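You operate a simulated robot arm through the tools that you are given. There is no shell and no other tool. Be economical: measure what you need, move in short steps, check, and stop when the job is done.

You are at the controls of a simulated two-armed robot. One attempt, no reset.

JOB
Soften the hard gym ball to between 20 and 40 mbar, then plug it.
Fine: plug out to its holder, nozzle in, air out by the bleed knob; knob shut, nozzle back in its holder, plug home.

The check looks at the end state, three seconds after you hand in, the way a careful person would. Anything else that was tipped, shoved, dropped, spilled or broken makes it a failure.

ROBOT AND FRAMES
Two 7-joint arms with two-finger parallel grippers on one trunk, on a base that drives. Base frame: it is fixed to the floor where the robot stands at the start and does not move with it; the origin is under the middle of the robot, x ahead of it, y to its left, z up; the surface under the hand at the start is at about z = 760. Units: mm, rad, N and s.
The left shoulder is at the start at [110, 169, 1511], the right one opposite. With the tool pointing down near the work surface each hand reaches from about 100 to 680 mm from the robot's upright axis, wherever it stands, measured 20 degrees to its own side. Places, roughly: ball valve [600, 100, 900]; bleed knob [600, -700, 800]; nozzle holder [500, -400, 800]; plug holder [500, -500, 800]. Payload 1.57 kg a hand.
The tool frame of a hand sits at the grasp point between the pads (the TCP): z along the fingers, y along the line on which they close. The tips reach 30 mm beyond it. Largest opening 80 mm; finger width 17, thickness 12; the body of the gripper, 40 by 82 mm, starts 80 mm behind the TCP.
Orientation is that of the tool frame in the base frame, as [roll, pitch, yaw] about the fixed x, y, z axes, in that order (R = Rz(yaw) Ry(pitch) Rx(roll)). With the fingers straight down and closing along the base's y, the tool's x points along the base's -x, its y along +y and its z along -z.

CONTROLS
- The arms move only by the tool arm_command. It takes "left_plan", "right_plan" or both (then of equal length, played together; a hand with none holds still); each is a list of rows, each a list of 7 numbers: the shift along the base's x, y, z in m, then the turn, a rotation vector about the base's x, y, z in rad, then the finger opening in m, from 0 to 0.08. In form: [[tx, ty, tz, rx, ry, rz, fingers], ...]. A call has 1 to 20 rows; each row shifts and turns the commanded pose from where the row before left it. Rows are played at 5 a second. More than 50 mm and 0.15 rad between two rows, or a gripper value outside its range, and nothing of the call is played. A pose out of reach is approached as far as the arm can. The call stops where the force on the tool passes 40 N (or 10 N more than at its start, if that is more) or the arm is blocked; 0.2 s more then pass. Each finger travels about 72 mm/s and halts on what it meets, pressing with about 31 N; the grip force reading is that of the motor and also rises with nothing between the fingers. The clock runs only during rows and for 0.2 s after the last one: add rows that do not move to give the fingers time. It gives the time, the measured TCP pose, the force on the tool (base axes), the opening and the grip force at its end, in the units of the frame above (readings bear some noise), with the torque about the TCP (base axes, N m) and any sound that the robot's microphone picked up, and new pictures: "views" is both (left out), scene, wrist or none (wrist: the cameras of the hands that moved).
- Cameras (640 x 400 px; columns grow to the right, rows downward): "scene" is now at [147.3, -7.8, 1680.1]; the picture's right is [-0.13, -0.99, -0.00], its down [-0.86, 0.12, -0.49] and it looks along [0.49, -0.07, -0.87] (base axes); focal length 285 px, centre (320, 200). "left" rides on the left gripper at [72, 7, -122] in its tool frame; the picture's right is [-0.09, 1.00, 0.00], its down [-0.84, -0.08, -0.54] and it looks along [-0.54, -0.05, 0.84] (tool axes); focal length 238 px, centre (320, 200). "right" rides on the right gripper at [72, -7, -122] in its tool frame; the picture's right is [0.09, 1.00, 0.00], its down [-0.84, 0.08, -0.54] and it looks along [-0.54, 0.05, 0.84] (tool axes); focal length 238 px, centre (320, 200). There is no depth. A picture from a camera that has moved, and an enlarged one, comes with that camera's place and axes in the base frame and with its lens.
- move_column(by): slides the trunk up (or, below 0, down) by that many mm; the arms and the scene camera ride with it, the base frame stays. It gives what a move gives, with no picture.
- base_move(legs): drives the robot by 1 to 6 legs, each [ahead, left, turn to the left] in mm, mm and rad, along the robot's own axes; the way and the turn of a leg run together, so that a leg with both is an arc; at most 1500 mm and 3.142 rad a leg. The arms and the cameras ride along, it lands a little off, and it stops where it bumps. It gives what a move gives, and a new picture of the scene camera.
- aim_head(pan, tilt): turns the head with the scene camera to pan (to the left, within 1.501 rad either way) and tilt (down, from -0.506 to 1.204), counted from straight ahead of the robot. It gives what a move gives, and a new picture of the scene camera.
- close_up(camera, box): a new picture of the part [left, top, right, bottom] of that camera's present view, enlarged. The clock stands still meanwhile.
- sign_off(): hands the job in; it is judged then, once.

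Work in short steps. Places have to be worked out from the pictures, the camera data and where the tool is seen: move nearer, look again, correct. Check each grasp and each placing, and mend what went wrong. You have 120 turns and 260 pictures in all, those below and enlarged ones among them. Open the grippers and draw the arms clear of the work before you hand the job in, unless the task says otherwise; then end with one line.

The tools are called after "Request:" as a command line: name --argument value ..., lists and objects as JSON in quotes. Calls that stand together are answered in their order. arm_command: Moves the arms, as the interface text tells. Its arguments: {"type":"object","properties":{"left_plan":{"type":"array","items":{"type":"array","items":{"type":"number"}}},"right_plan":{"type":"array","items":{"type":"array","items":{"type":"number"}}},"views":{"type":"string","enum":["both","scene","wrist","none"]}},"required":[]} The other tools are called the same way: move_column (by) slides the trunk up or down; base_move (legs) drives the base; aim_head (pan, tilt) turns the head that bears the scene camera; close_up (camera, box) takes an enlarged picture of a part of a camera's view; sign_off () hands the job in.

At the start:

```text
time: 0.0
left_position: [687.3, -41.4, 1106.3]
left_orientation: [-3.141, 0.0, 3.141]
left_ft_force: [0.1, 0.4, 0.0]
left_torque: [-0.01, 0.0, -0.02]
left_opening: 79.8
left_grip_force: 0.0
right_position: [423.6, -526.2, 999.8]
right_orientation: [-3.14, -0.001, 3.141]
right_ft_force: [-0.9, 0.3, -0.1]
right_torque: [0.01, -0.01, -0.01]
right_opening: 79.8
right_grip_force: 0.0
trunk travel left (down, up): [-825.0, 65.0]
robot x, y, heading: [-0.5, 1.6, 0.001]
head pan, tilt: [-0.133, 1.054]
```

scene: 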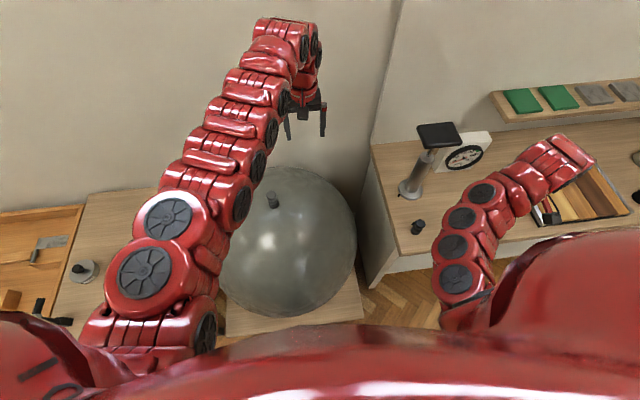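
right: 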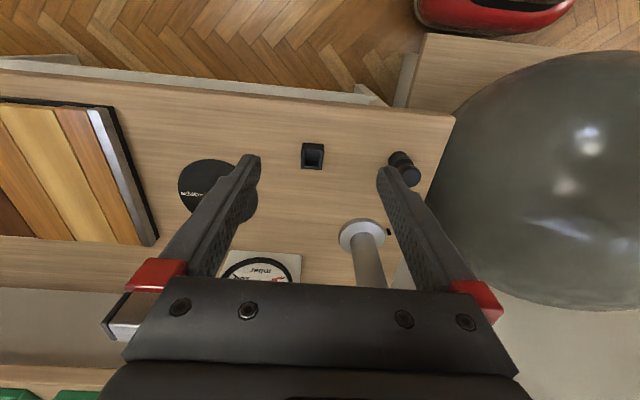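
left: 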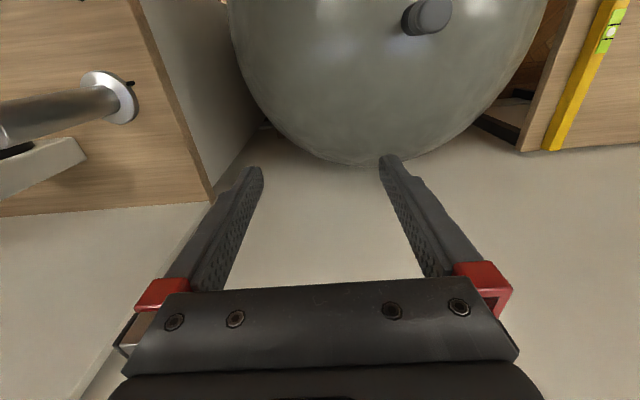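

I'll first look closer at the work: valve/plug, holders, knob and gauge.

Request:
close_up --camera "right" --box '[160, 120, 480, 320]'

Request:
close_up --camera "scene" --box '[380, 100, 540, 250]'

Request:
close_up --camera "left" --box '[340, 0, 500, 100]'

Request:
close_up --camera "scene" --box '[220, 150, 360, 240]'

```text
2.00 times, centred on (320, 220) of right
camera zoom: at [352.1, -532.1, 1122.2], right [-0.09, 1.0, 0.0], down [0.84, 0.08, 0.54], along [0.54, 0.05, -0.84], focal length 477 px, centre (320, 160)
```

zoom: 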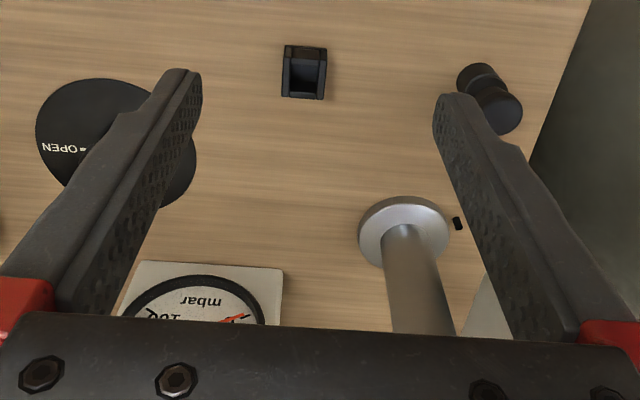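

```text
2.67 times, centred on (460, 175) of scene
camera zoom: at [147.3, -7.8, 1680.1], right [-0.13, -0.99, 0.0], down [-0.86, 0.12, -0.49], along [0.49, -0.07, -0.87], focal length 761 px, centre (-53, 267)
```

zoom: 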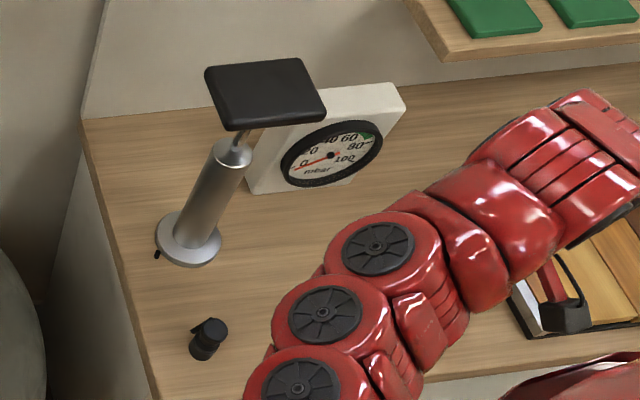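

```text
4.00 times, centred on (420, 50) of left
camera zoom: at [617.3, -35.3, 1228.2], right [0.09, 1.0, 0.0], down [0.84, -0.08, 0.54], along [0.54, -0.05, -0.84], focal length 953 px, centre (-80, 800)
```

zoom: 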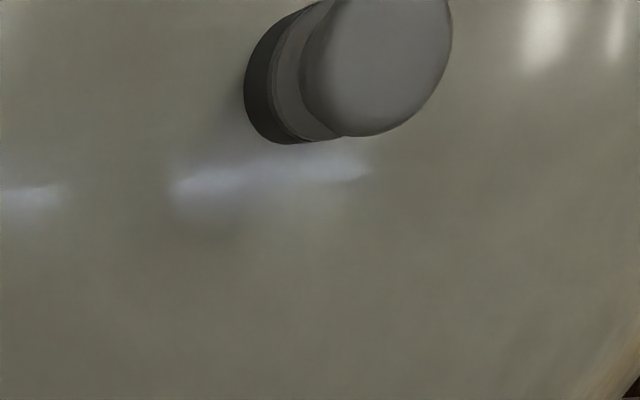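

```text
4.44 times, centred on (290, 195) of scene
camera zoom: at [147.3, -7.8, 1680.1], right [-0.13, -0.99, 0.0], down [-0.86, 0.12, -0.49], along [0.49, -0.07, -0.87], focal length 1268 px, centre (453, 222)
```

zoom: 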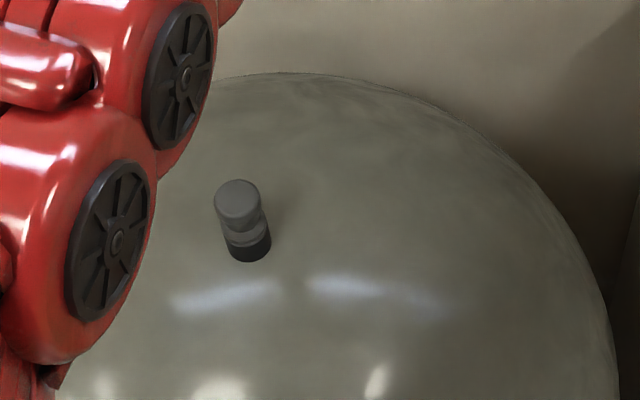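

Plug is around [595, 71, 958]; nozzle (in its holder) about [490,-393], plug holder [499,-531], knob [552,-695]. I plan to drive about 310 mm to the right so the left hand reaches the valve and the right the knob; first I look to the right.

Request:
aim_head --pan -0.8 --tilt 0.8

Request:
arm_command --left_plan '[[-0.05, 0, 0.02, 0, 0, 0, 0.08], [-0.05, 0, 0.02, 0, 0, 0, 0.08], [-0.05, 0, 0.02, 0, 0, 0, 0.08], [-0.04, 0, 0.02, 0, 0, 0, 0.08]]' --views "both"

```text
time: 1.0
left_position: [688.4, -41.1, 1106.4]
left_orientation: [-3.141, 0.0, -3.141]
left_ft_force: [-0.6, 0.1, -0.7]
left_torque: [0.0, 0.0, 0.02]
left_opening: 79.7
left_grip_force: 0.0
right_position: [422.6, -525.7, 1000.6]
right_orientation: [3.141, -0.001, -3.141]
right_ft_force: [0.2, 0.3, -0.1]
right_torque: [0.02, 0.0, -0.03]
right_opening: 80.1
right_grip_force: 0.0
trunk travel left (down, up): [-825.0, 65.0]
robot x, y, heading: [1.1, 4.0, 0.004]
head pan, tilt: [-0.799, 0.799]
camera scene: at [138.0, -56.8, 1698.9], right [-0.72, -0.7, 0.0], down [-0.5, 0.51, -0.7], along [0.49, -0.5, -0.72], focal length 285 px, centre (320, 200)
```

scene: 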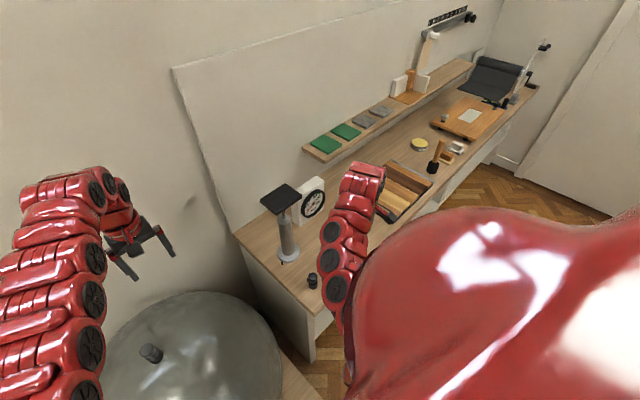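

```text
refused: row 1 steps farther than a row can; nothing moved
```

The floor to the right is clear. Retract and lift the left hand (rows under 50 mm) before driving.

Request:
arm_command --left_plan '[[-0.04, 0, 0.02, 0, 0, 0, 0.08], [-0.04, 0, 0.02, 0, 0, 0, 0.08], [-0.04, 0, 0.02, 0, 0, 0, 0.08], [-0.04, 0, 0.02, 0, 0, 0, 0.08], [-0.04, 0, 0.02, 0, 0, 0, 0.08], [-0.03, 0, 0.02, 0, 0, 0, 0.08]]' --right_plan '[[0, 0, 0.03, 0, 0, 0, 0.08], [0, 0, 0.03, 0, 0, 0, 0.08], [0, 0, 0.03, 0, 0, 0, 0.08], [0, 0, 0.03, 0, 0, 0, 0.08], [0, 0, 0, 0, 0, 0, 0.08], [0, 0, 0, 0, 0, 0, 0.08]]' --views "none"

Request:
base_move --legs '[[0, -310, 0]]'

Request:
aim_head --pan 0.0 --tilt 0.9

```text
time: 2.4
left_position: [597.1, -47.8, 1158.1]
left_orientation: [-3.141, -0.001, -3.14]
left_ft_force: [0.2, -0.2, -0.2]
left_torque: [-0.03, -0.03, -0.02]
left_opening: 79.9
left_grip_force: 0.0
left hand out of reach, approached as far as the arm can: row 3, 4, 5, 6
right_position: [440.9, -545.9, 1034.3]
right_orientation: [-3.14, 0.0, 3.141]
right_ft_force: [-0.2, -0.3, 0.5]
right_torque: [0.01, -0.02, 0.04]
right_opening: 79.9
right_grip_force: 0.0
right hand out of reach, approached as far as the arm can: row 1, 2, 3, 4
trunk travel left (down, up): [-825.0, 65.0]
robot x, y, heading: [-2.5, -1.8, -0.001]
head pan, tilt: [-0.799, 0.799]
```

```text
time: 4.5
left_position: [596.2, -355.8, 1158.2]
left_orientation: [3.141, 0.001, -3.14]
left_ft_force: [0.3, 0.1, 0.7]
left_torque: [0.01, 0.01, -0.01]
left_opening: 80.1
left_grip_force: 0.0
right_position: [441.8, -854.6, 1036.5]
right_orientation: [-3.139, 0.001, -3.141]
right_ft_force: [0.6, -0.3, 0.1]
right_torque: [0.01, 0.0, -0.01]
right_opening: 80.0
right_grip_force: 0.0
trunk travel left (down, up): [-825.0, 65.0]
robot x, y, heading: [1.8, -309.9, 0.002]
head pan, tilt: [-0.799, 0.799]
camera scene: at [137.9, -365.1, 1699.0], right [-0.72, -0.7, 0.0], down [-0.5, 0.51, -0.7], along [0.49, -0.5, -0.72], focal length 285 px, centre (320, 200)
```

scene: 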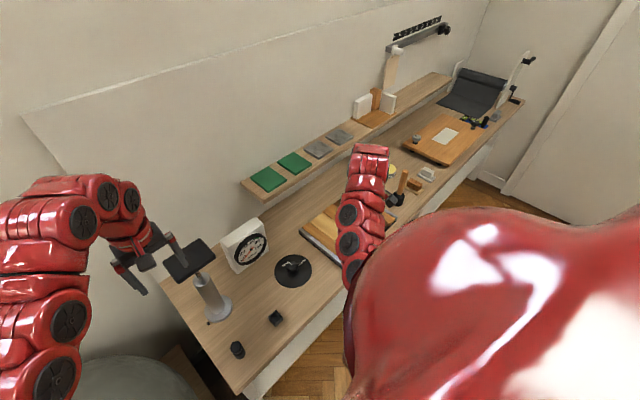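

```text
time: 5.7
left_position: [596.1, -356.0, 1158.7]
left_orientation: [-3.141, -0.001, -3.141]
left_ft_force: [0.1, 0.2, -0.4]
left_torque: [-0.01, 0.02, 0.01]
left_opening: 80.1
left_grip_force: 0.1
right_position: [440.8, -856.8, 1035.0]
right_orientation: [-3.14, -0.001, -3.141]
right_ft_force: [-1.0, -0.4, -0.3]
right_torque: [0.0, 0.03, 0.0]
right_opening: 80.2
right_grip_force: 0.1
trunk travel left (down, up): [-825.0, 65.0]
robot x, y, heading: [1.4, -306.7, 0.001]
head pan, tilt: [0.0, 0.901]
camera scene: at [157.2, -308.5, 1691.0], right [0.0, -1.0, 0.0], down [-0.78, 0.0, -0.62], along [0.62, 0.0, -0.78], focal length 285 px, centre (320, 200)
```

scene: 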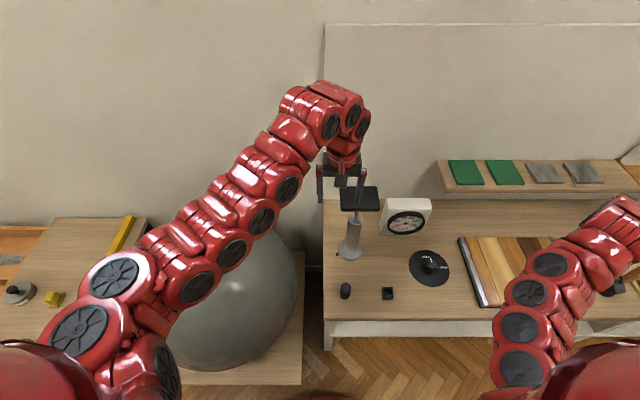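

The drive went well. Now move the left hand over toward the valve (well above the ball), and read the gauge and knob.

Request:
arm_command --left_plan '[[0, 0.048, 0, 0, 0, 0, 0.08], [0, 0.048, 0, 0, 0, 0, 0.08], [0, 0.048, 0, 0, 0, 0, 0.08], [0, 0.048, 0, 0, 0, 0, 0.08], [0, 0.048, 0, 0, 0, 0, 0.08], [0, 0.048, 0, 0, 0, 0, 0.08], [0, 0.048, 0, 0, 0, 0, 0.08], [0, 0.048, 0, 0, 0, 0, 0.08], [0, 0, 0, 0, 0, 0, 0.08]]' --views "both"

Request:
close_up --camera "scene" --box '[320, 180, 480, 310]'

```text
time: 7.7
left_position: [619.3, -293.5, 1165.1]
left_orientation: [3.14, 0.001, 3.141]
left_ft_force: [-0.2, 0.5, 0.7]
left_torque: [-0.01, 0.01, 0.02]
left_opening: 80.0
left_grip_force: 0.1
left hand out of reach, approached as far as the arm can: row 1, 2, 3, 4, 5, 6, 7, 8
right_position: [441.4, -857.1, 1033.9]
right_orientation: [3.141, -0.001, -3.141]
right_ft_force: [-1.3, -0.5, 0.0]
right_torque: [0.06, -0.02, -0.01]
right_opening: 79.9
right_grip_force: 0.1
trunk travel left (down, up): [-825.0, 65.0]
robot x, y, heading: [-0.3, -308.9, -0.0]
head pan, tilt: [0.0, 0.901]
camera scene: at [157.0, -310.8, 1691.0], right [0.0, -1.0, 0.0], down [-0.78, 0.0, -0.62], along [0.62, 0.0, -0.78], focal length 285 px, centre (320, 200)
camera left: at [548.5, -287.6, 1286.9], right [0.09, 1.0, 0.0], down [0.84, -0.08, 0.54], along [0.54, -0.05, -0.84], focal length 238 px, centre (320, 200)
```

scene: 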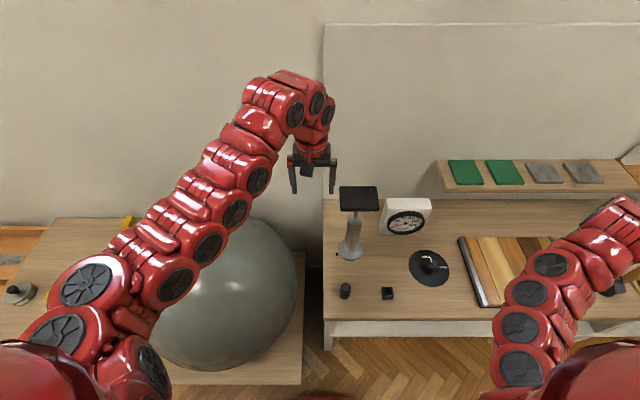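
left: 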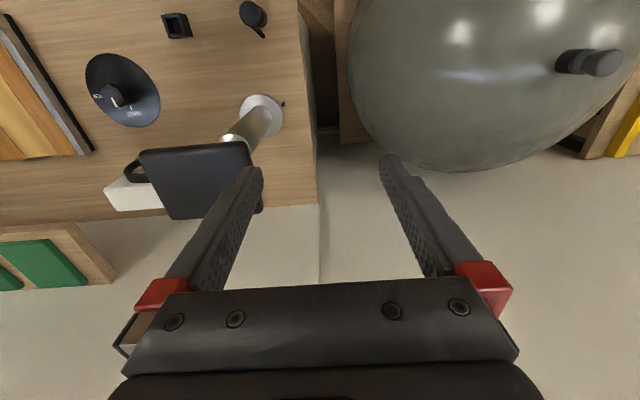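

```text
3.08 times, centred on (400, 245) of scene
camera zoom: at [157.0, -310.8, 1691.0], right [0.0, -1.0, 0.0], down [-0.78, 0.0, -0.62], along [0.62, 0.0, -0.78], focal length 878 px, centre (74, 62)
```

zoom: 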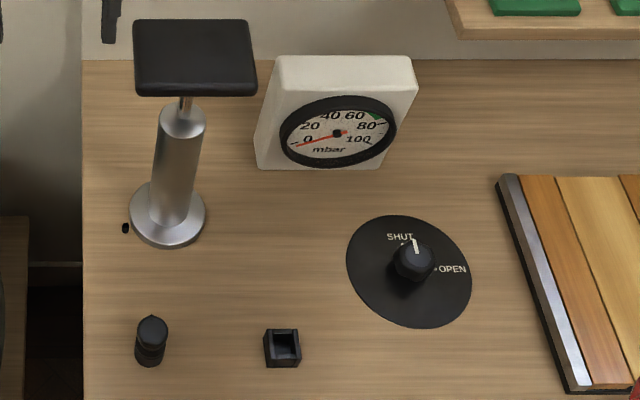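

Knob is at SHUT, gauge at 0; OPEN is a quarter turn clockwise. The left command is still pinned near a reach limit, so I bring it down and outward-left toward the valve.

Request:
arm_command --left_plan '[[0.03, 0, -0.03, 0, 0, 0, 0.08], [0.03, 0, -0.03, 0, 0, 0, 0.08], [0.03, 0, -0.03, 0, 0, 0, 0.08], [0.03, 0, 0, 0, 0, 0, 0.08], [0, 0, 0, 0, 0, 0, 0.08]]' --views "none"

```text
time: 8.9
left_position: [709.7, -290.3, 1074.5]
left_orientation: [3.141, 0.0, -3.141]
left_ft_force: [-0.9, 0.1, -0.3]
left_torque: [0.0, 0.0, 0.0]
left_opening: 80.0
left_grip_force: 0.0
left hand out of reach, approached as far as the arm can: row 4
right_position: [441.1, -856.2, 1035.7]
right_orientation: [-3.138, -0.001, 3.141]
right_ft_force: [0.5, 0.7, -0.2]
right_torque: [0.01, 0.01, -0.01]
right_opening: 80.2
right_grip_force: 0.0
trunk travel left (down, up): [-825.0, 65.0]
robot x, y, heading: [-1.3, -310.3, 0.0]
head pan, tilt: [0.0, 0.901]
```

Commands start from the actual pose. Now go back in x and left toward the valve at this lower height.

Request:
arm_command --left_plan '[[-0.02, 0.045, 0, 0, 0, 0, 0.08], [-0.02, 0.045, 0, 0, 0, 0, 0.08], [-0.02, 0.045, 0, 0, 0, 0, 0.08], [-0.02, 0.045, 0, 0, 0, 0, 0.08], [-0.02, 0.045, 0, 0, 0, 0, 0.08], [-0.01, 0.045, 0, 0, 0, 0, 0.08], [0, 0.045, 0, 0, 0, 0, 0.08], [0, 0.045, 0, 0, 0, 0, 0.08], [0, 0, 0, 0, 0, 0, 0.08]]' --views "both"

```text
time: 10.9
left_position: [625.5, 69.6, 1068.0]
left_orientation: [3.141, 0.0, 3.142]
left_ft_force: [-0.2, -0.2, -0.1]
left_torque: [0.0, 0.01, 0.0]
left_opening: 80.1
left_grip_force: 0.1
left hand out of reach, approached as far as the arm can: row 4, 5
right_position: [440.4, -856.6, 1033.7]
right_orientation: [-3.14, -0.001, 3.141]
right_ft_force: [0.4, -0.4, -0.3]
right_torque: [0.04, -0.01, -0.02]
right_opening: 80.2
right_grip_force: 0.1
trunk travel left (down, up): [-825.0, 65.0]
robot x, y, heading: [-1.0, -309.0, -0.0]
head pan, tilt: [0.0, 0.901]
camera scene: at [156.6, -308.7, 1691.1], right [0.0, -1.0, 0.0], down [-0.78, 0.0, -0.62], along [0.62, 0.0, -0.78], focal length 285 px, centre (320, 200)
camera left: at [555.4, 75.7, 1189.1], right [0.09, 1.0, 0.0], down [0.84, -0.08, 0.54], along [0.54, -0.05, -0.84], focal length 238 px, centre (320, 200)
```

scene: 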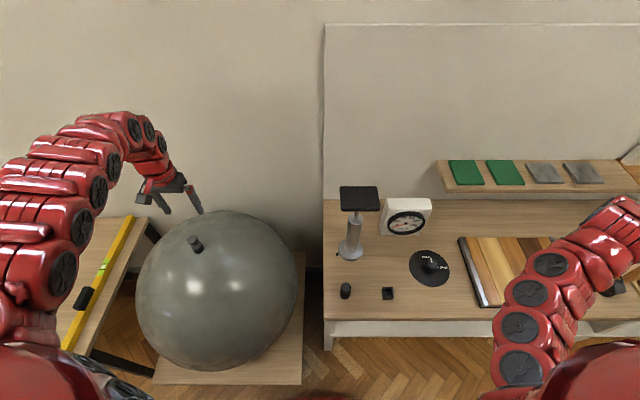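
left: 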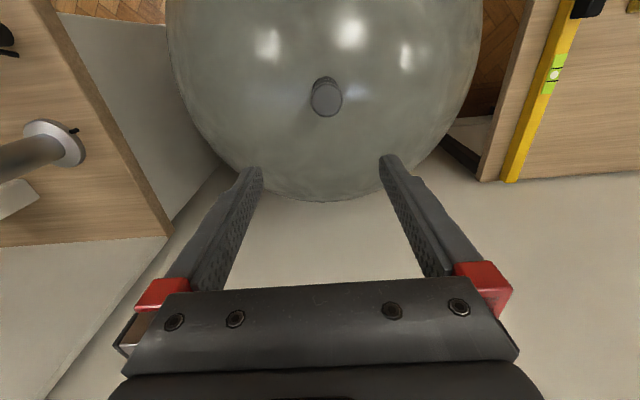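

The left camera now looks nearly straight down at the plug. Close-ups from both cameras for a better fix.

Request:
close_up --camera "left" --box '[280, 60, 376, 120]'

Request:
close_up --camera "scene" --box '[155, 210, 235, 260]'

```text
6.67 times, centred on (328, 90) of left
camera zoom: at [555.4, 75.7, 1189.1], right [0.09, 1.0, 0.0], down [0.84, -0.08, 0.54], along [0.54, -0.05, -0.84], focal length 1589 px, centre (267, 933)
```

zoom: 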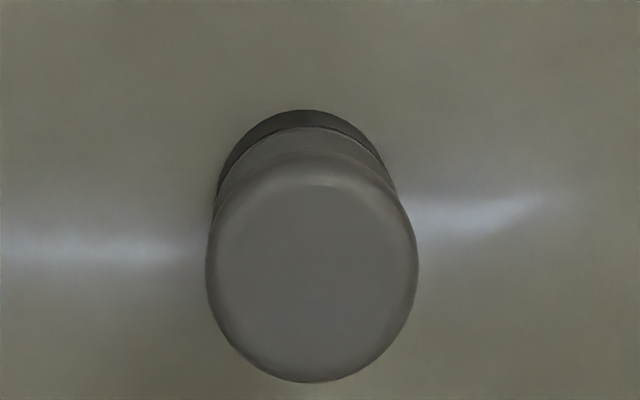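

```text
8.00 times, centred on (195, 235) of scene
camera zoom: at [156.6, -308.7, 1691.1], right [0.0, -1.0, 0.0], down [-0.78, 0.0, -0.62], along [0.62, 0.0, -0.78], focal length 2283 px, centre (1320, -80)
```

zoom: 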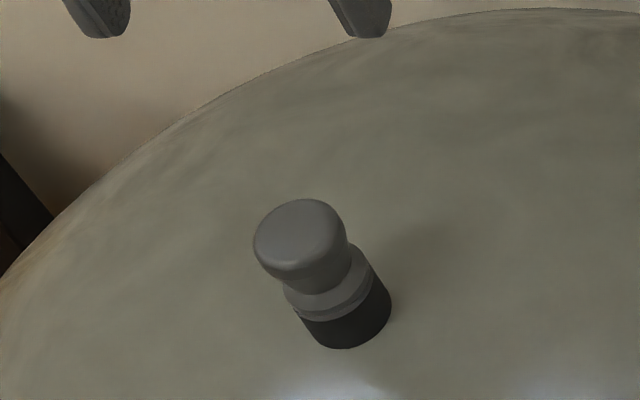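

Plug top ≈ [601, 78.5, 939], cap ≈31 mm wide. Align above and descend to tip z≈960, then check.

Request:
arm_command --left_plan '[[-0.024, 0.009, 0, 0, 0, 0, 0.08], [0, 0, -0.04, 0, 0, 0, 0.08], [0, 0, -0.035, 0, 0, 0, 0.08], [0, 0, 0, 0, 0, 0, 0.08]]' --views "both"

```text
time: 11.9
left_position: [602.1, 80.3, 994.2]
left_orientation: [-3.142, 0.002, -3.141]
left_ft_force: [-0.4, 0.5, -0.3]
left_torque: [-0.02, 0.01, 0.05]
left_opening: 79.7
left_grip_force: 0.0
right_position: [439.0, -854.7, 1035.9]
right_orientation: [-3.14, 0.001, 3.14]
right_ft_force: [-0.5, -1.3, 0.5]
right_torque: [0.0, 0.0, 0.03]
right_opening: 80.2
right_grip_force: 0.1
trunk travel left (down, up): [-825.0, 65.0]
robot x, y, heading: [-1.1, -310.3, -0.001]
head pan, tilt: [0.0, 0.901]
camera scene: at [155.2, -307.8, 1691.3], right [0.0, -1.0, 0.0], down [-0.78, 0.0, -0.62], along [0.62, 0.0, -0.78], focal length 285 px, centre (320, 200)
camera left: at [530.8, 86.2, 1115.6], right [0.09, 1.0, 0.0], down [0.84, -0.08, 0.54], along [0.54, -0.05, -0.84], focal length 238 px, centre (320, 200)
```

scene: 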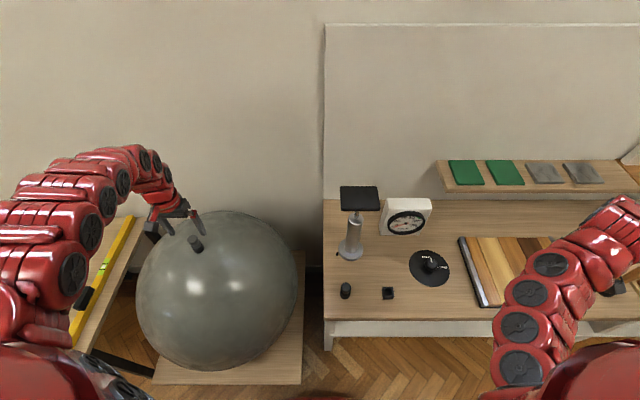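
left: 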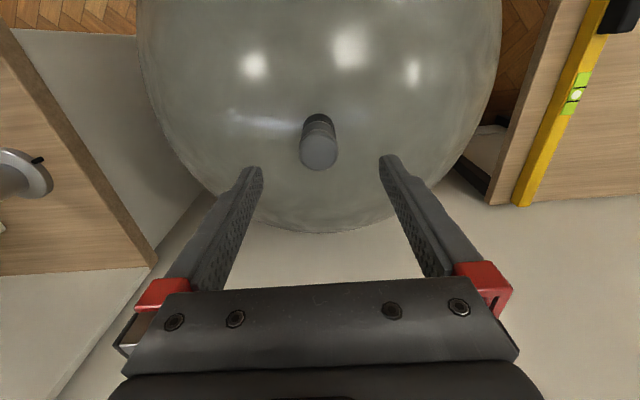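

Fix confirmed at [600.5, 78.3]. Descend around the plug.

Request:
arm_command --left_plan '[[-0.001, -0.002, -0.03, 0, 0, 0, 0.08], [0, 0, -0.027, 0, 0, 0, 0.08], [0, 0, 0, 0, 0, 0, 0.08]]' --views "both"

Request:
close_up --camera "scene" --box '[155, 200, 251, 260]'

```text
time: 12.7
left_position: [601.6, 77.6, 935.2]
left_orientation: [3.141, 0.001, -3.141]
left_ft_force: [-0.1, -0.2, 0.3]
left_torque: [0.01, 0.0, -0.02]
left_opening: 80.2
left_grip_force: 0.1
right_position: [441.0, -855.1, 1036.6]
right_orientation: [-3.141, 0.0, 3.141]
right_ft_force: [0.8, -0.3, 0.3]
right_torque: [0.03, 0.01, 0.01]
right_opening: 80.0
right_grip_force: 0.1
trunk travel left (down, up): [-825.0, 65.0]
robot x, y, heading: [-0.1, -311.2, 0.002]
head pan, tilt: [0.0, 0.901]
camera scene: at [156.9, -308.5, 1691.1], right [0.0, -1.0, 0.0], down [-0.78, 0.0, -0.62], along [0.62, 0.0, -0.78], focal length 285 px, centre (320, 200)
camera left: at [531.1, 83.2, 1057.4], right [0.09, 1.0, 0.0], down [0.84, -0.08, 0.54], along [0.54, -0.05, -0.84], focal length 238 px, centre (320, 200)
```

scene: 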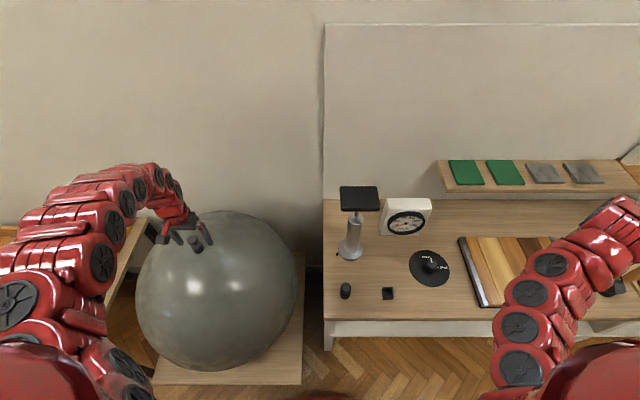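
left: 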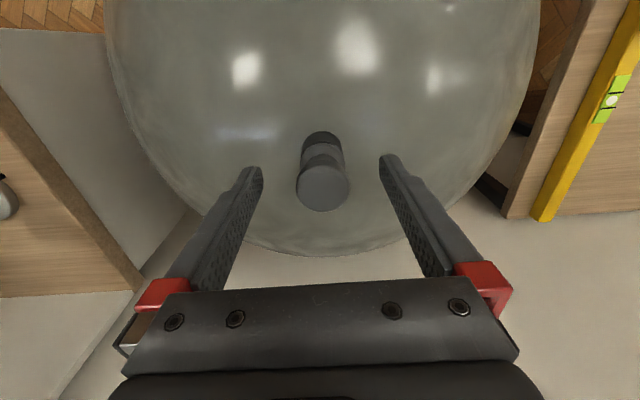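

```text
6.67 times, centred on (203, 230) of scene
camera zoom: at [156.9, -308.5, 1691.1], right [0.0, -1.0, 0.0], down [-0.78, 0.0, -0.62], along [0.62, 0.0, -0.78], focal length 1903 px, centre (1100, 0)
```

zoom: 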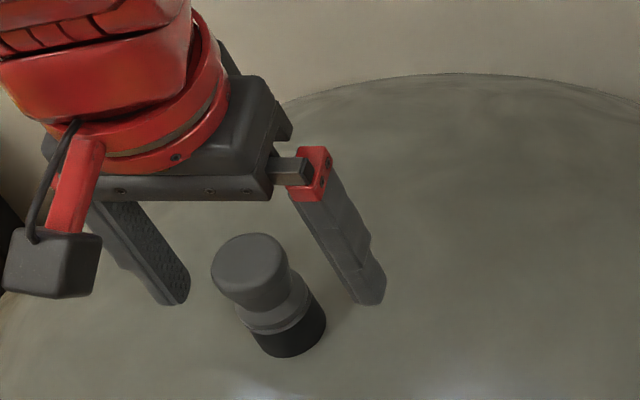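

Plug centered between the fingers. Close.

Request:
arm_command --left_plan '[[0, 0, 0, 0, 0, 0, 0.05], [0, 0, 0, 0, 0, 0, 0.035], [0, 0, 0, 0, 0, 0, 0.024], [0, 0, 0, 0, 0, 0, 0.024], [0, 0, 0, 0, 0, 0, 0.024]]' --views "wrist"

```text
time: 13.9
left_position: [601.5, 77.3, 936.0]
left_orientation: [3.141, 0.0, -3.141]
left_ft_force: [0.0, 3.1, -0.5]
left_torque: [0.18, 0.0, 0.0]
left_opening: 27.9
left_grip_force: 31.3
right_position: [441.6, -855.7, 1035.1]
right_orientation: [-3.14, -0.001, -3.141]
right_ft_force: [-0.4, 0.0, 0.2]
right_torque: [0.0, 0.01, 0.02]
right_opening: 80.0
right_grip_force: 0.0
trunk travel left (down, up): [-825.0, 65.0]
robot x, y, heading: [0.1, -310.5, 0.003]
head pan, tilt: [0.0, 0.901]
camera left: at [531.3, 84.0, 1057.4], right [0.09, 1.0, 0.0], down [0.84, -0.08, 0.54], along [0.54, -0.05, -0.84], focal length 238 px, centre (320, 200)
```

left: 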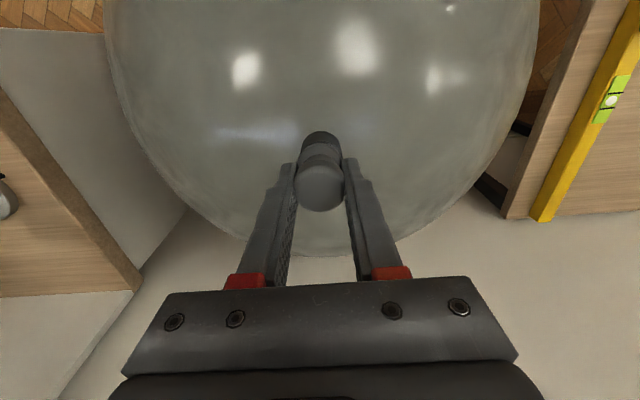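

Gripped at 27.9 mm. Pull up gently.

Request:
arm_command --left_plan '[[0, 0.001, 0.004, 0, 0, 0, 0.024], [0, 0, 0.006, 0, 0, 0, 0.024], [0, 0, 0.01, 0, 0, 0, 0.024], [0, 0, 0.01, 0, 0, 0, 0.024], [0, 0, 0, 0, 0, 0, 0.024]]' --views "both"

```text
time: 15.1
left_position: [601.3, 79.3, 966.6]
left_orientation: [3.141, -0.001, -3.141]
left_ft_force: [0.9, 0.4, -0.7]
left_torque: [0.03, 0.01, -0.04]
left_opening: 27.4
left_grip_force: 31.3
right_position: [441.7, -856.2, 1034.5]
right_orientation: [-3.14, 0.0, -3.14]
right_ft_force: [-0.3, -0.1, 0.6]
right_torque: [-0.02, -0.03, -0.03]
right_opening: 80.1
right_grip_force: 0.1
trunk travel left (down, up): [-825.0, 65.0]
robot x, y, heading: [3.2, -308.7, -0.001]
head pan, tilt: [0.0, 0.901]
camera scene: at [157.4, -308.0, 1691.0], right [0.0, -1.0, 0.0], down [-0.78, 0.0, -0.62], along [0.62, 0.0, -0.78], focal length 285 px, centre (320, 200)
camera left: at [530.9, 84.8, 1088.1], right [0.09, 1.0, 0.0], down [0.84, -0.08, 0.54], along [0.54, -0.05, -0.84], focal length 238 px, centre (320, 200)
```

scene: 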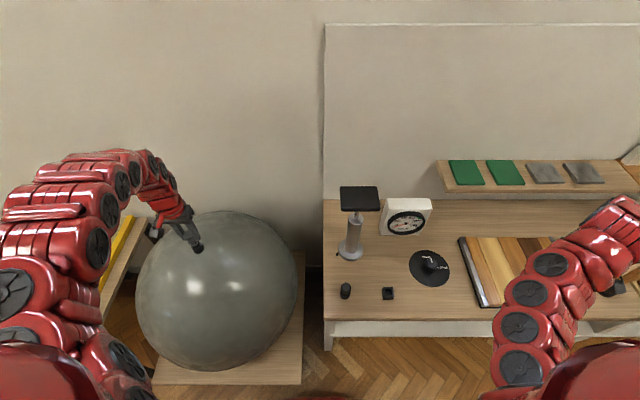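
left: 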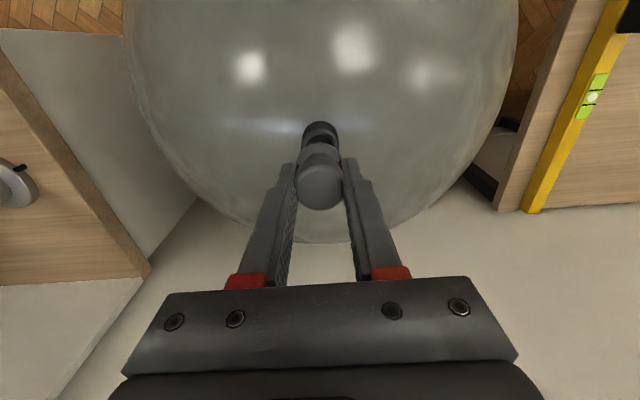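

The plug has come off the valve. Lift further and check it.

Request:
arm_command --left_plan '[[0, 0, 0.03, 0, 0, 0, 0.024], [0, 0, 0.03, 0, 0, 0, 0.024], [0, 0, 0, 0, 0, 0, 0.024]]' --views "none"

Request:
close_up --camera "scene" --box '[155, 190, 251, 260]'

Request:
close_up --camera "left" --box '[250, 80, 400, 220]'

Request:
close_up --camera "scene" --box '[325, 265, 421, 325]'

```text
time: 15.9
left_position: [602.3, 78.2, 1026.3]
left_orientation: [-3.141, -0.002, -3.141]
left_ft_force: [-0.1, -0.5, -0.3]
left_torque: [0.02, 0.01, -0.03]
left_opening: 27.4
left_grip_force: 31.4
right_position: [442.3, -857.0, 1034.1]
right_orientation: [3.14, 0.001, -3.141]
right_ft_force: [0.2, -0.6, 1.3]
right_torque: [0.04, 0.01, 0.01]
right_opening: 80.2
right_grip_force: 0.0
trunk travel left (down, up): [-825.0, 65.0]
robot x, y, heading: [0.7, -313.7, -0.004]
head pan, tilt: [0.0, 0.901]
```

```text
5.71 times, centred on (203, 225) of scene
camera zoom: at [158.6, -309.6, 1690.8], right [0.0, -1.0, 0.0], down [-0.78, 0.0, -0.62], along [0.62, 0.0, -0.78], focal length 1631 px, centre (989, 57)
```

zoom: 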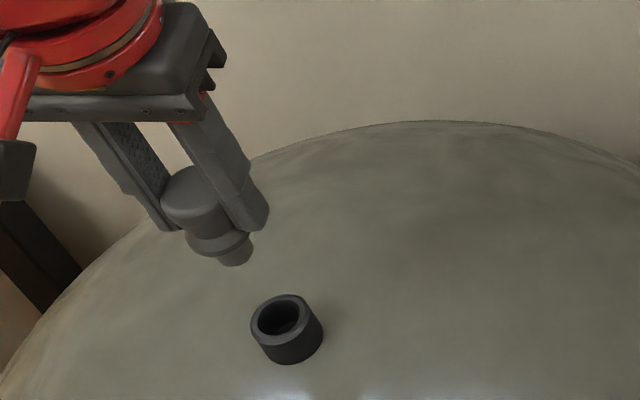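

```text
2.86 times, centred on (325, 150) of left
camera zoom: at [530.8, 83.5, 1148.1], right [0.09, 1.0, 0.0], down [0.84, -0.08, 0.54], along [0.54, -0.05, -0.84], focal length 681 px, centre (306, 343)
```

zoom: 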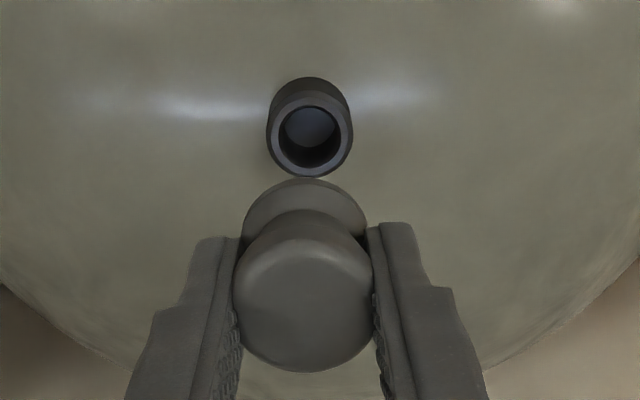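

```text
6.67 times, centred on (373, 295) of scene
camera zoom: at [158.6, -309.6, 1690.8], right [0.0, -1.0, 0.0], down [-0.78, 0.0, -0.62], along [0.62, 0.0, -0.78], focal length 1903 px, centre (-33, -433)
```

zoom: 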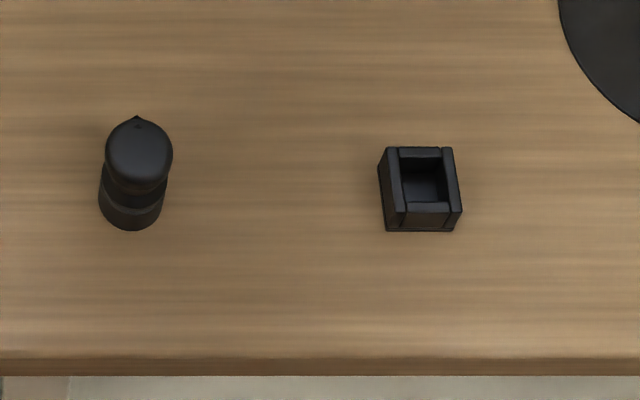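

Plug held with its stem clear; valve mouth ≈[602, 78.6, 903] (plug seats with TCP at z≈936). Carry the plug to the holder at ≈[499,-532], passing in front of the pump.

Request:
arm_command --left_plan '[[-0.025, -0.04, 0, 0, 0, 0, 0.024], [-0.025, -0.04, 0, 0, 0, 0, 0.024], [-0.025, -0.04, 0, 0, 0, 0, 0.024], [-0.025, -0.04, 0, 0, 0, 0, 0.024], [0, -0.045, 0, 0, 0, 0, 0.024], [0, -0.045, 0, 0, 0, 0, 0.024], [0, -0.045, -0.01, 0, 0, 0, 0.024], [0, -0.045, -0.01, 0, 0, 0, 0.024], [0, -0.045, -0.015, 0, 0, 0, 0.024], [0, -0.045, -0.015, 0, 0, 0, 0.024], [0, -0.045, -0.015, 0, 0, 0, 0.024], [0, 0, 0, 0, 0, 0, 0.024]]' --views "both"

```text
time: 18.2
left_position: [601.7, -336.6, 916.0]
left_orientation: [3.133, -0.011, -3.129]
left_ft_force: [-1.5, 5.0, 0.0]
left_torque: [-0.77, -0.22, 0.01]
left_opening: 27.4
left_grip_force: 30.6
left hand out of reach, approached as far as the arm can: row 1, 2, 3, 4, 5
right_position: [442.9, -853.7, 1036.2]
right_orientation: [-3.138, 0.0, -3.141]
right_ft_force: [0.1, 0.4, 0.5]
right_torque: [-0.01, -0.01, 0.01]
right_opening: 79.8
right_grip_force: 0.0
trunk travel left (down, up): [-825.0, 65.0]
robot x, y, heading: [2.6, -306.7, 0.001]
head pan, tilt: [0.0, 0.901]
stopped in row 11 (left hand): the force on the tool passed its limit at 65 N (the readings are from after the stop); the commanded pose is now the measured one
camera scene: at [156.8, -305.8, 1691.1], right [0.0, -1.0, 0.0], down [-0.78, 0.0, -0.62], along [0.62, 0.0, -0.78], focal length 285 px, centre (320, 200)
camera left: at [532.3, -332.3, 1037.8], right [0.08, 1.0, 0.01], down [0.84, -0.07, 0.53], along [0.53, -0.04, -0.85], focal length 238 px, centre (320, 200)
```

scene: 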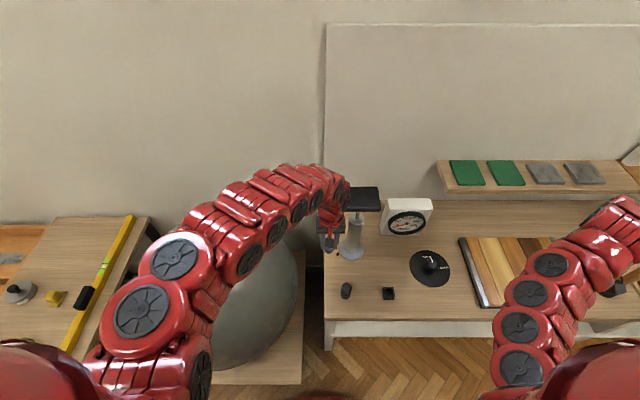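
left: 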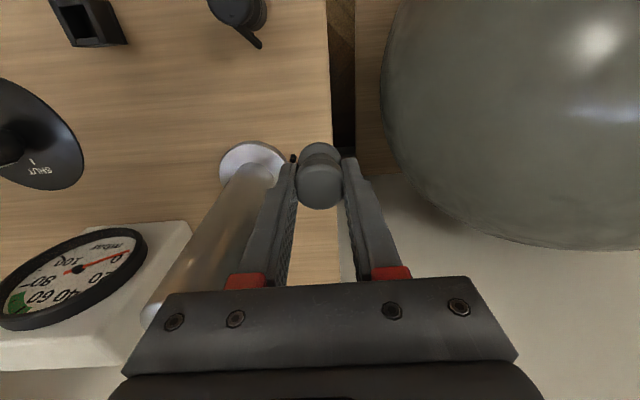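

The x retreat was out of reach and the gripper touched the pump handle/column. Back away in +y right away, then inspect the pump.

Request:
arm_command --left_plan '[[0, 0.03, 0, 0, 0, 0, 0.024], [0, 0.04, 0, 0, 0, 0, 0.024], [0, 0, 0, 0, 0, 0, 0.024]]' --views "both"

Request:
close_up --camera "scene" --box '[320, 180, 480, 310]'

```text
time: 19.0
left_position: [602.9, -269.2, 916.4]
left_orientation: [3.13, -0.011, -3.131]
left_ft_force: [0.0, 0.1, -0.2]
left_torque: [0.02, 0.0, -0.01]
left_opening: 27.3
left_grip_force: 31.2
right_position: [441.4, -856.0, 1034.1]
right_orientation: [-3.138, -0.001, 3.141]
right_ft_force: [0.5, 0.3, 0.6]
right_torque: [-0.01, 0.01, 0.0]
right_opening: 79.9
right_grip_force: 0.0
trunk travel left (down, up): [-825.0, 65.0]
robot x, y, heading: [-1.3, -310.0, -0.0]
head pan, tilt: [0.0, 0.901]
camera scene: at [157.4, -309.6, 1691.0], right [0.0, -1.0, 0.0], down [-0.78, 0.0, -0.62], along [0.62, 0.0, -0.78], focal length 285 px, centre (320, 200)
camera left: at [533.0, -264.9, 1037.9], right [0.08, 1.0, 0.01], down [0.84, -0.08, 0.53], along [0.53, -0.04, -0.85], focal length 238 px, centre (320, 200)
```

scene: 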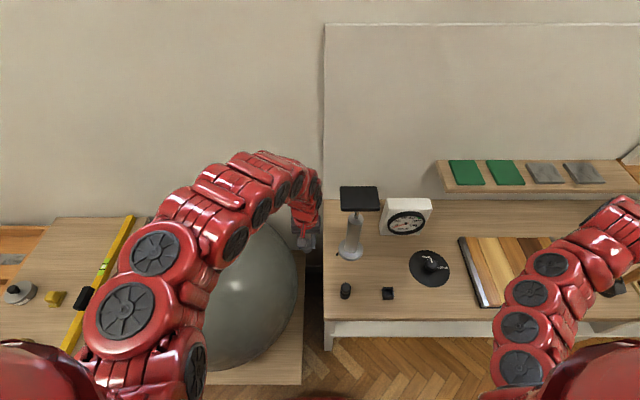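
left: 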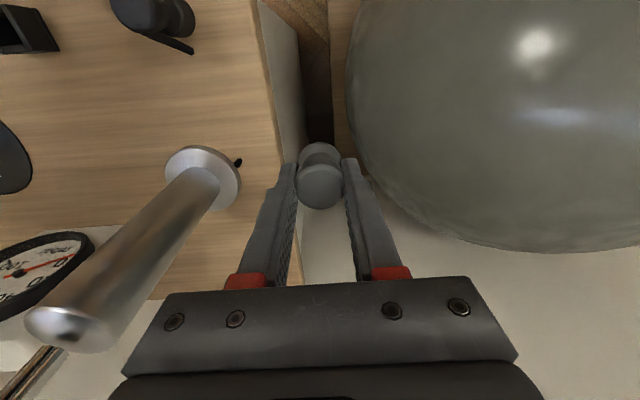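

```text
3.08 times, centred on (400, 245) of scene
camera zoom: at [157.4, -309.6, 1691.0], right [0.0, -1.0, 0.0], down [-0.78, 0.0, -0.62], along [0.62, 0.0, -0.78], focal length 878 px, centre (74, 62)
```

zoom: 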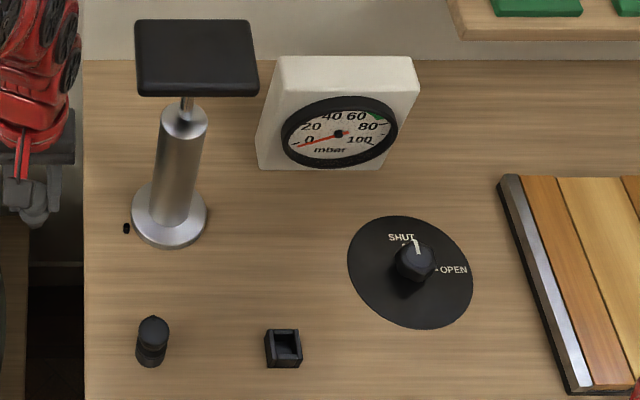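

Pump undisturbed. Now try retreating in x at this height, keeping y away from the pump.

Request:
arm_command --left_plan '[[-0.035, 0, 0, 0, 0, 0, 0.024], [-0.035, 0, 0, 0, 0, 0, 0.024], [-0.033, 0, 0, 0, 0, 0, 0.024], [0, 0, 0, 0, 0, 0, 0.024]]' --views "none"

```text
time: 20.0
left_position: [544.5, -267.6, 914.5]
left_orientation: [3.13, -0.011, -3.134]
left_ft_force: [0.3, -0.6, 0.2]
left_torque: [0.0, 0.0, 0.02]
left_opening: 27.3
left_grip_force: 31.0
left hand out of reach, approached as far as the arm can: row 2, 3
right_position: [441.2, -855.4, 1034.3]
right_orientation: [-3.14, 0.001, -3.14]
right_ft_force: [0.1, 0.3, 0.1]
right_torque: [0.02, 0.0, 0.02]
right_opening: 79.8
right_grip_force: 0.0
trunk travel left (down, up): [-825.0, 65.0]
robot x, y, heading: [4.0, -311.4, 0.003]
head pan, tilt: [0.0, 0.901]
```

Inner reach depends on height; lower a bit and retreat in x again.

Request:
arm_command --left_plan '[[0, 0, -0.04, 0, 0, 0, 0.024], [-0.03, 0, 0, 0, 0, 0, 0.024], [-0.02, 0, 0, 0, 0, 0, 0.024], [0, 0, 0, 0, 0, 0, 0.024]]' --views "none"

```text
time: 21.0
left_position: [515.6, -267.8, 874.0]
left_orientation: [3.131, -0.011, -3.132]
left_ft_force: [0.5, -0.1, 0.5]
left_torque: [0.01, 0.03, 0.03]
left_opening: 27.4
left_grip_force: 31.5
left hand out of reach, approached as far as the arm can: row 3
right_position: [442.4, -855.0, 1033.4]
right_orientation: [-3.139, 0.0, -3.14]
right_ft_force: [0.4, 0.4, -0.4]
right_torque: [0.0, 0.0, -0.01]
right_opening: 80.1
right_grip_force: 0.1
trunk travel left (down, up): [-825.0, 65.0]
robot x, y, heading: [-0.9, -309.6, 0.002]
head pan, tilt: [0.0, 0.901]
```

Plan: pass at x≈533, z≈900 (plug bottom above nozzle top ≈840, wrist clear of the pump handle at x>614), going to y≈-490.

Request:
arm_command --left_plan '[[0.017, 0, 0.027, 0, 0, 0, 0.024], [0, -0.04, 0, 0, 0, 0, 0.024], [0, -0.04, 0, 0, 0, 0, 0.024], [0, -0.04, 0, 0, 0, 0, 0.024], [0, -0.04, 0, 0, 0, 0, 0.024], [0, -0.04, 0, 0, 0, 0, 0.024], [0, -0.03, 0, 0, 0, 0, 0.024], [0, 0, 0, 0, 0, 0, 0.024]]' --views "both"

```text
time: 22.8
left_position: [530.9, -498.3, 902.8]
left_orientation: [3.132, -0.012, -3.131]
left_ft_force: [-0.5, 0.9, -0.2]
left_torque: [0.03, -0.02, -0.03]
left_opening: 27.3
left_grip_force: 31.2
right_position: [442.4, -854.9, 1034.1]
right_orientation: [-3.139, 0.0, 3.141]
right_ft_force: [0.4, 0.8, 0.6]
right_torque: [-0.01, 0.03, 0.02]
right_opening: 80.0
right_grip_force: 0.1
trunk travel left (down, up): [-825.0, 65.0]
robot x, y, heading: [-1.7, -310.1, 0.008]
head pan, tilt: [0.0, 0.901]
camera scene: at [157.3, -307.6, 1691.0], right [0.0, -1.0, 0.0], down [-0.78, 0.0, -0.62], along [0.62, 0.0, -0.78], focal length 285 px, centre (320, 200)
camera left: at [460.7, -494.5, 1024.6], right [0.08, 1.0, 0.01], down [0.84, -0.07, 0.53], along [0.53, -0.04, -0.85], focal length 238 px, centre (320, 200)
```

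scene: 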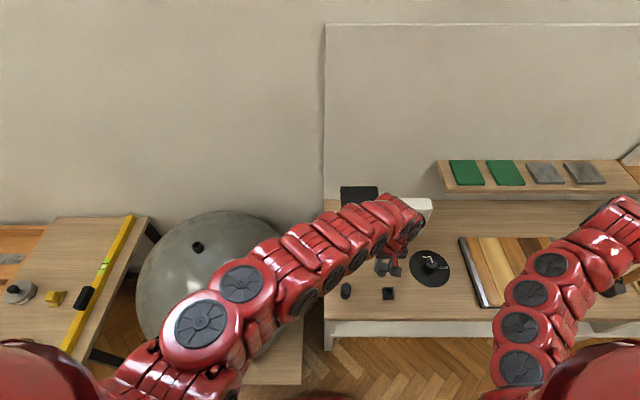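
left: 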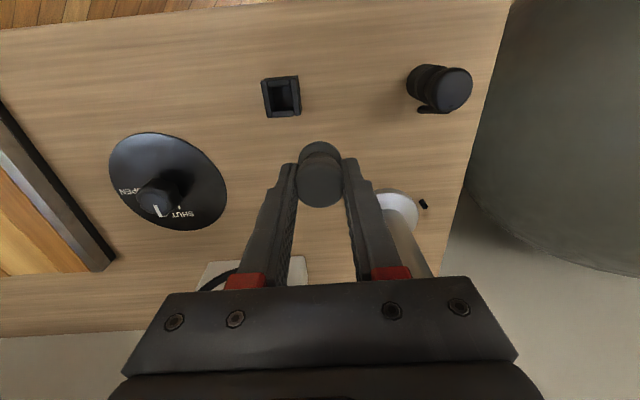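

Clear path worked. Close-up of the holder from here for an exact position.

Request:
close_up --camera "left" --box '[240, 50, 368, 130]'

Request:
close_up --camera "left" --box '[390, 40, 518, 120]'

Request:
close_up --camera "scene" --box '[330, 250, 426, 310]'

```text
5.00 times, centred on (304, 90) of left
camera zoom: at [460.7, -494.5, 1024.6], right [0.08, 1.0, 0.01], down [0.84, -0.07, 0.53], along [0.53, -0.04, -0.85], focal length 1192 px, centre (400, 750)
```

zoom: 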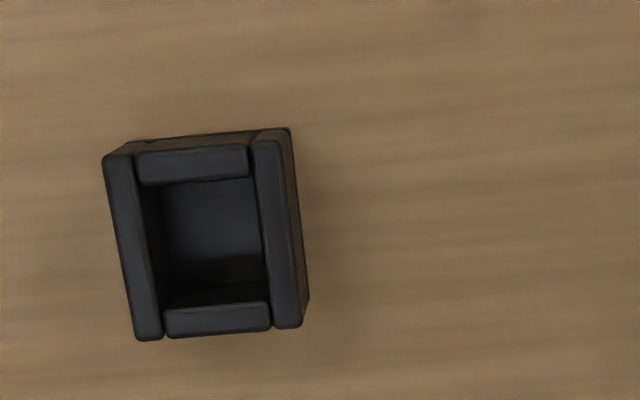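

```text
5.00 times, centred on (454, 80) of left
camera zoom: at [460.7, -494.5, 1024.6], right [0.08, 1.0, 0.01], down [0.84, -0.07, 0.53], along [0.53, -0.04, -0.85], focal length 1192 px, centre (-350, 800)
```

zoom: 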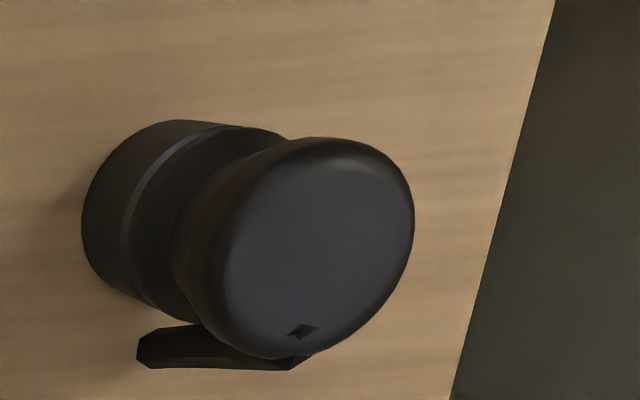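

```text
6.67 times, centred on (378, 280) of scene
camera zoom: at [157.3, -307.6, 1691.0], right [0.0, -1.0, 0.0], down [-0.78, 0.0, -0.62], along [0.62, 0.0, -0.78], focal length 1903 px, centre (-67, -333)
```

zoom: 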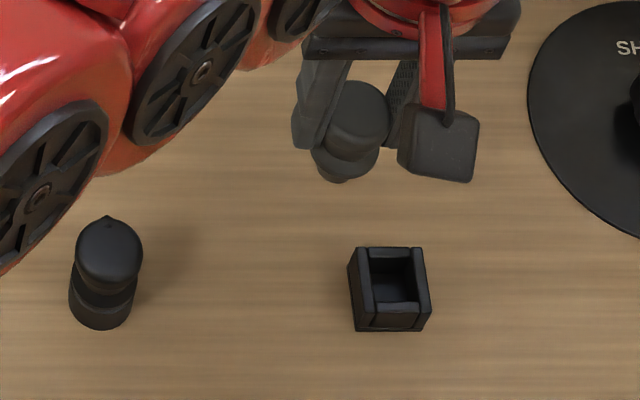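

Holder top ≈[494.5, -530, 795], hole ~19–20 mm. Move to hover above it with the small tilt corrected, then check.

Request:
arm_command --left_plan '[[-0.018, -0.016, -0.015, -0.0096, -0.012, -0.0106, 0.024], [-0.018, -0.016, -0.015, 0, 0, 0, 0.024], [0, 0, -0.008, 0, 0, 0, 0.024], [0, 0, 0, 0, 0, 0, 0.024]]' --views "wrist"

Request:
close_up --camera "left" --box '[256, 110, 384, 230]'

Request:
close_up --camera "scene" --box '[340, 250, 436, 310]'

```text
time: 23.8
left_position: [494.5, -530.2, 863.9]
left_orientation: [3.139, 0.001, 3.141]
left_ft_force: [-0.3, 0.2, -0.5]
left_torque: [0.0, -0.03, 0.0]
left_opening: 27.5
left_grip_force: 30.7
right_position: [442.1, -855.6, 1034.8]
right_orientation: [-3.14, 0.0, -3.14]
right_ft_force: [-0.6, 0.2, 0.6]
right_torque: [-0.02, 0.02, 0.0]
right_opening: 80.2
right_grip_force: 0.0
trunk travel left (down, up): [-825.0, 65.0]
robot x, y, heading: [0.0, -308.9, 0.001]
head pan, tilt: [0.0, 0.901]
camera left: at [423.3, -524.2, 985.0], right [0.09, 1.0, 0.0], down [0.84, -0.08, 0.54], along [0.54, -0.05, -0.84], focal length 238 px, centre (320, 200)
```

left: 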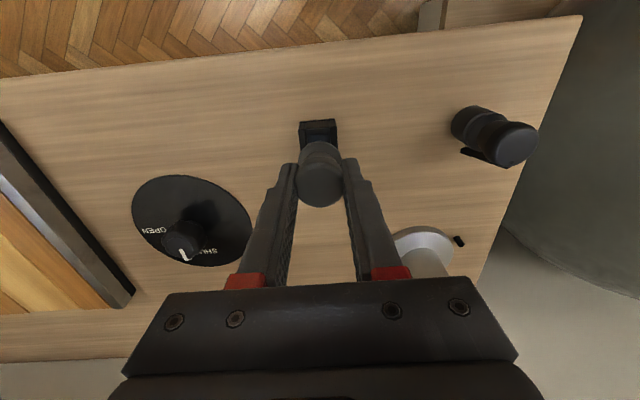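

```text
3.33 times, centred on (320, 170) of left
camera zoom: at [423.3, -524.2, 985.0], right [0.09, 1.0, 0.0], down [0.84, -0.08, 0.54], along [0.54, -0.05, -0.84], focal length 794 px, centre (320, 300)
```

zoom: 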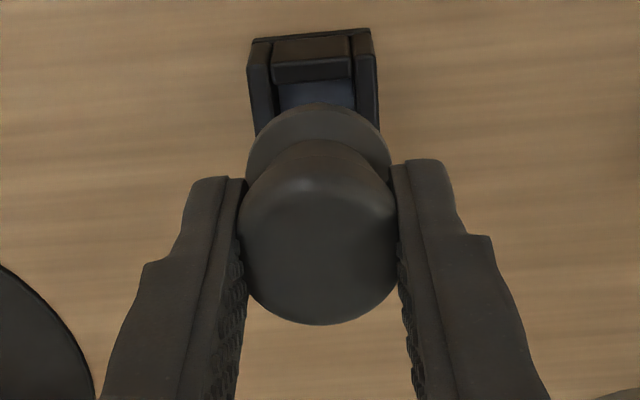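

```text
6.67 times, centred on (388, 280) of scene
camera zoom: at [157.1, -308.2, 1691.1], right [0.0, -1.0, 0.0], down [-0.78, 0.0, -0.62], along [0.62, 0.0, -0.78], focal length 1903 px, centre (-133, -333)
```

zoom: 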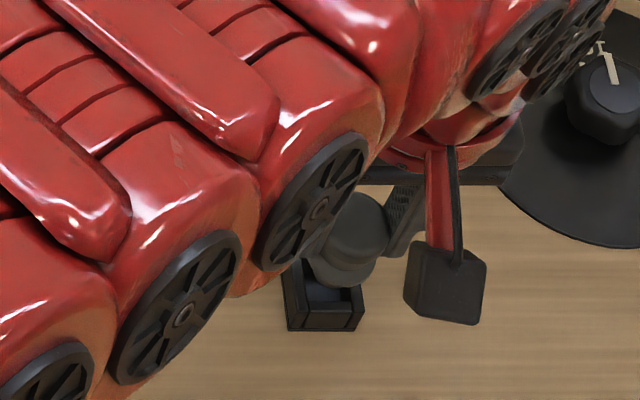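

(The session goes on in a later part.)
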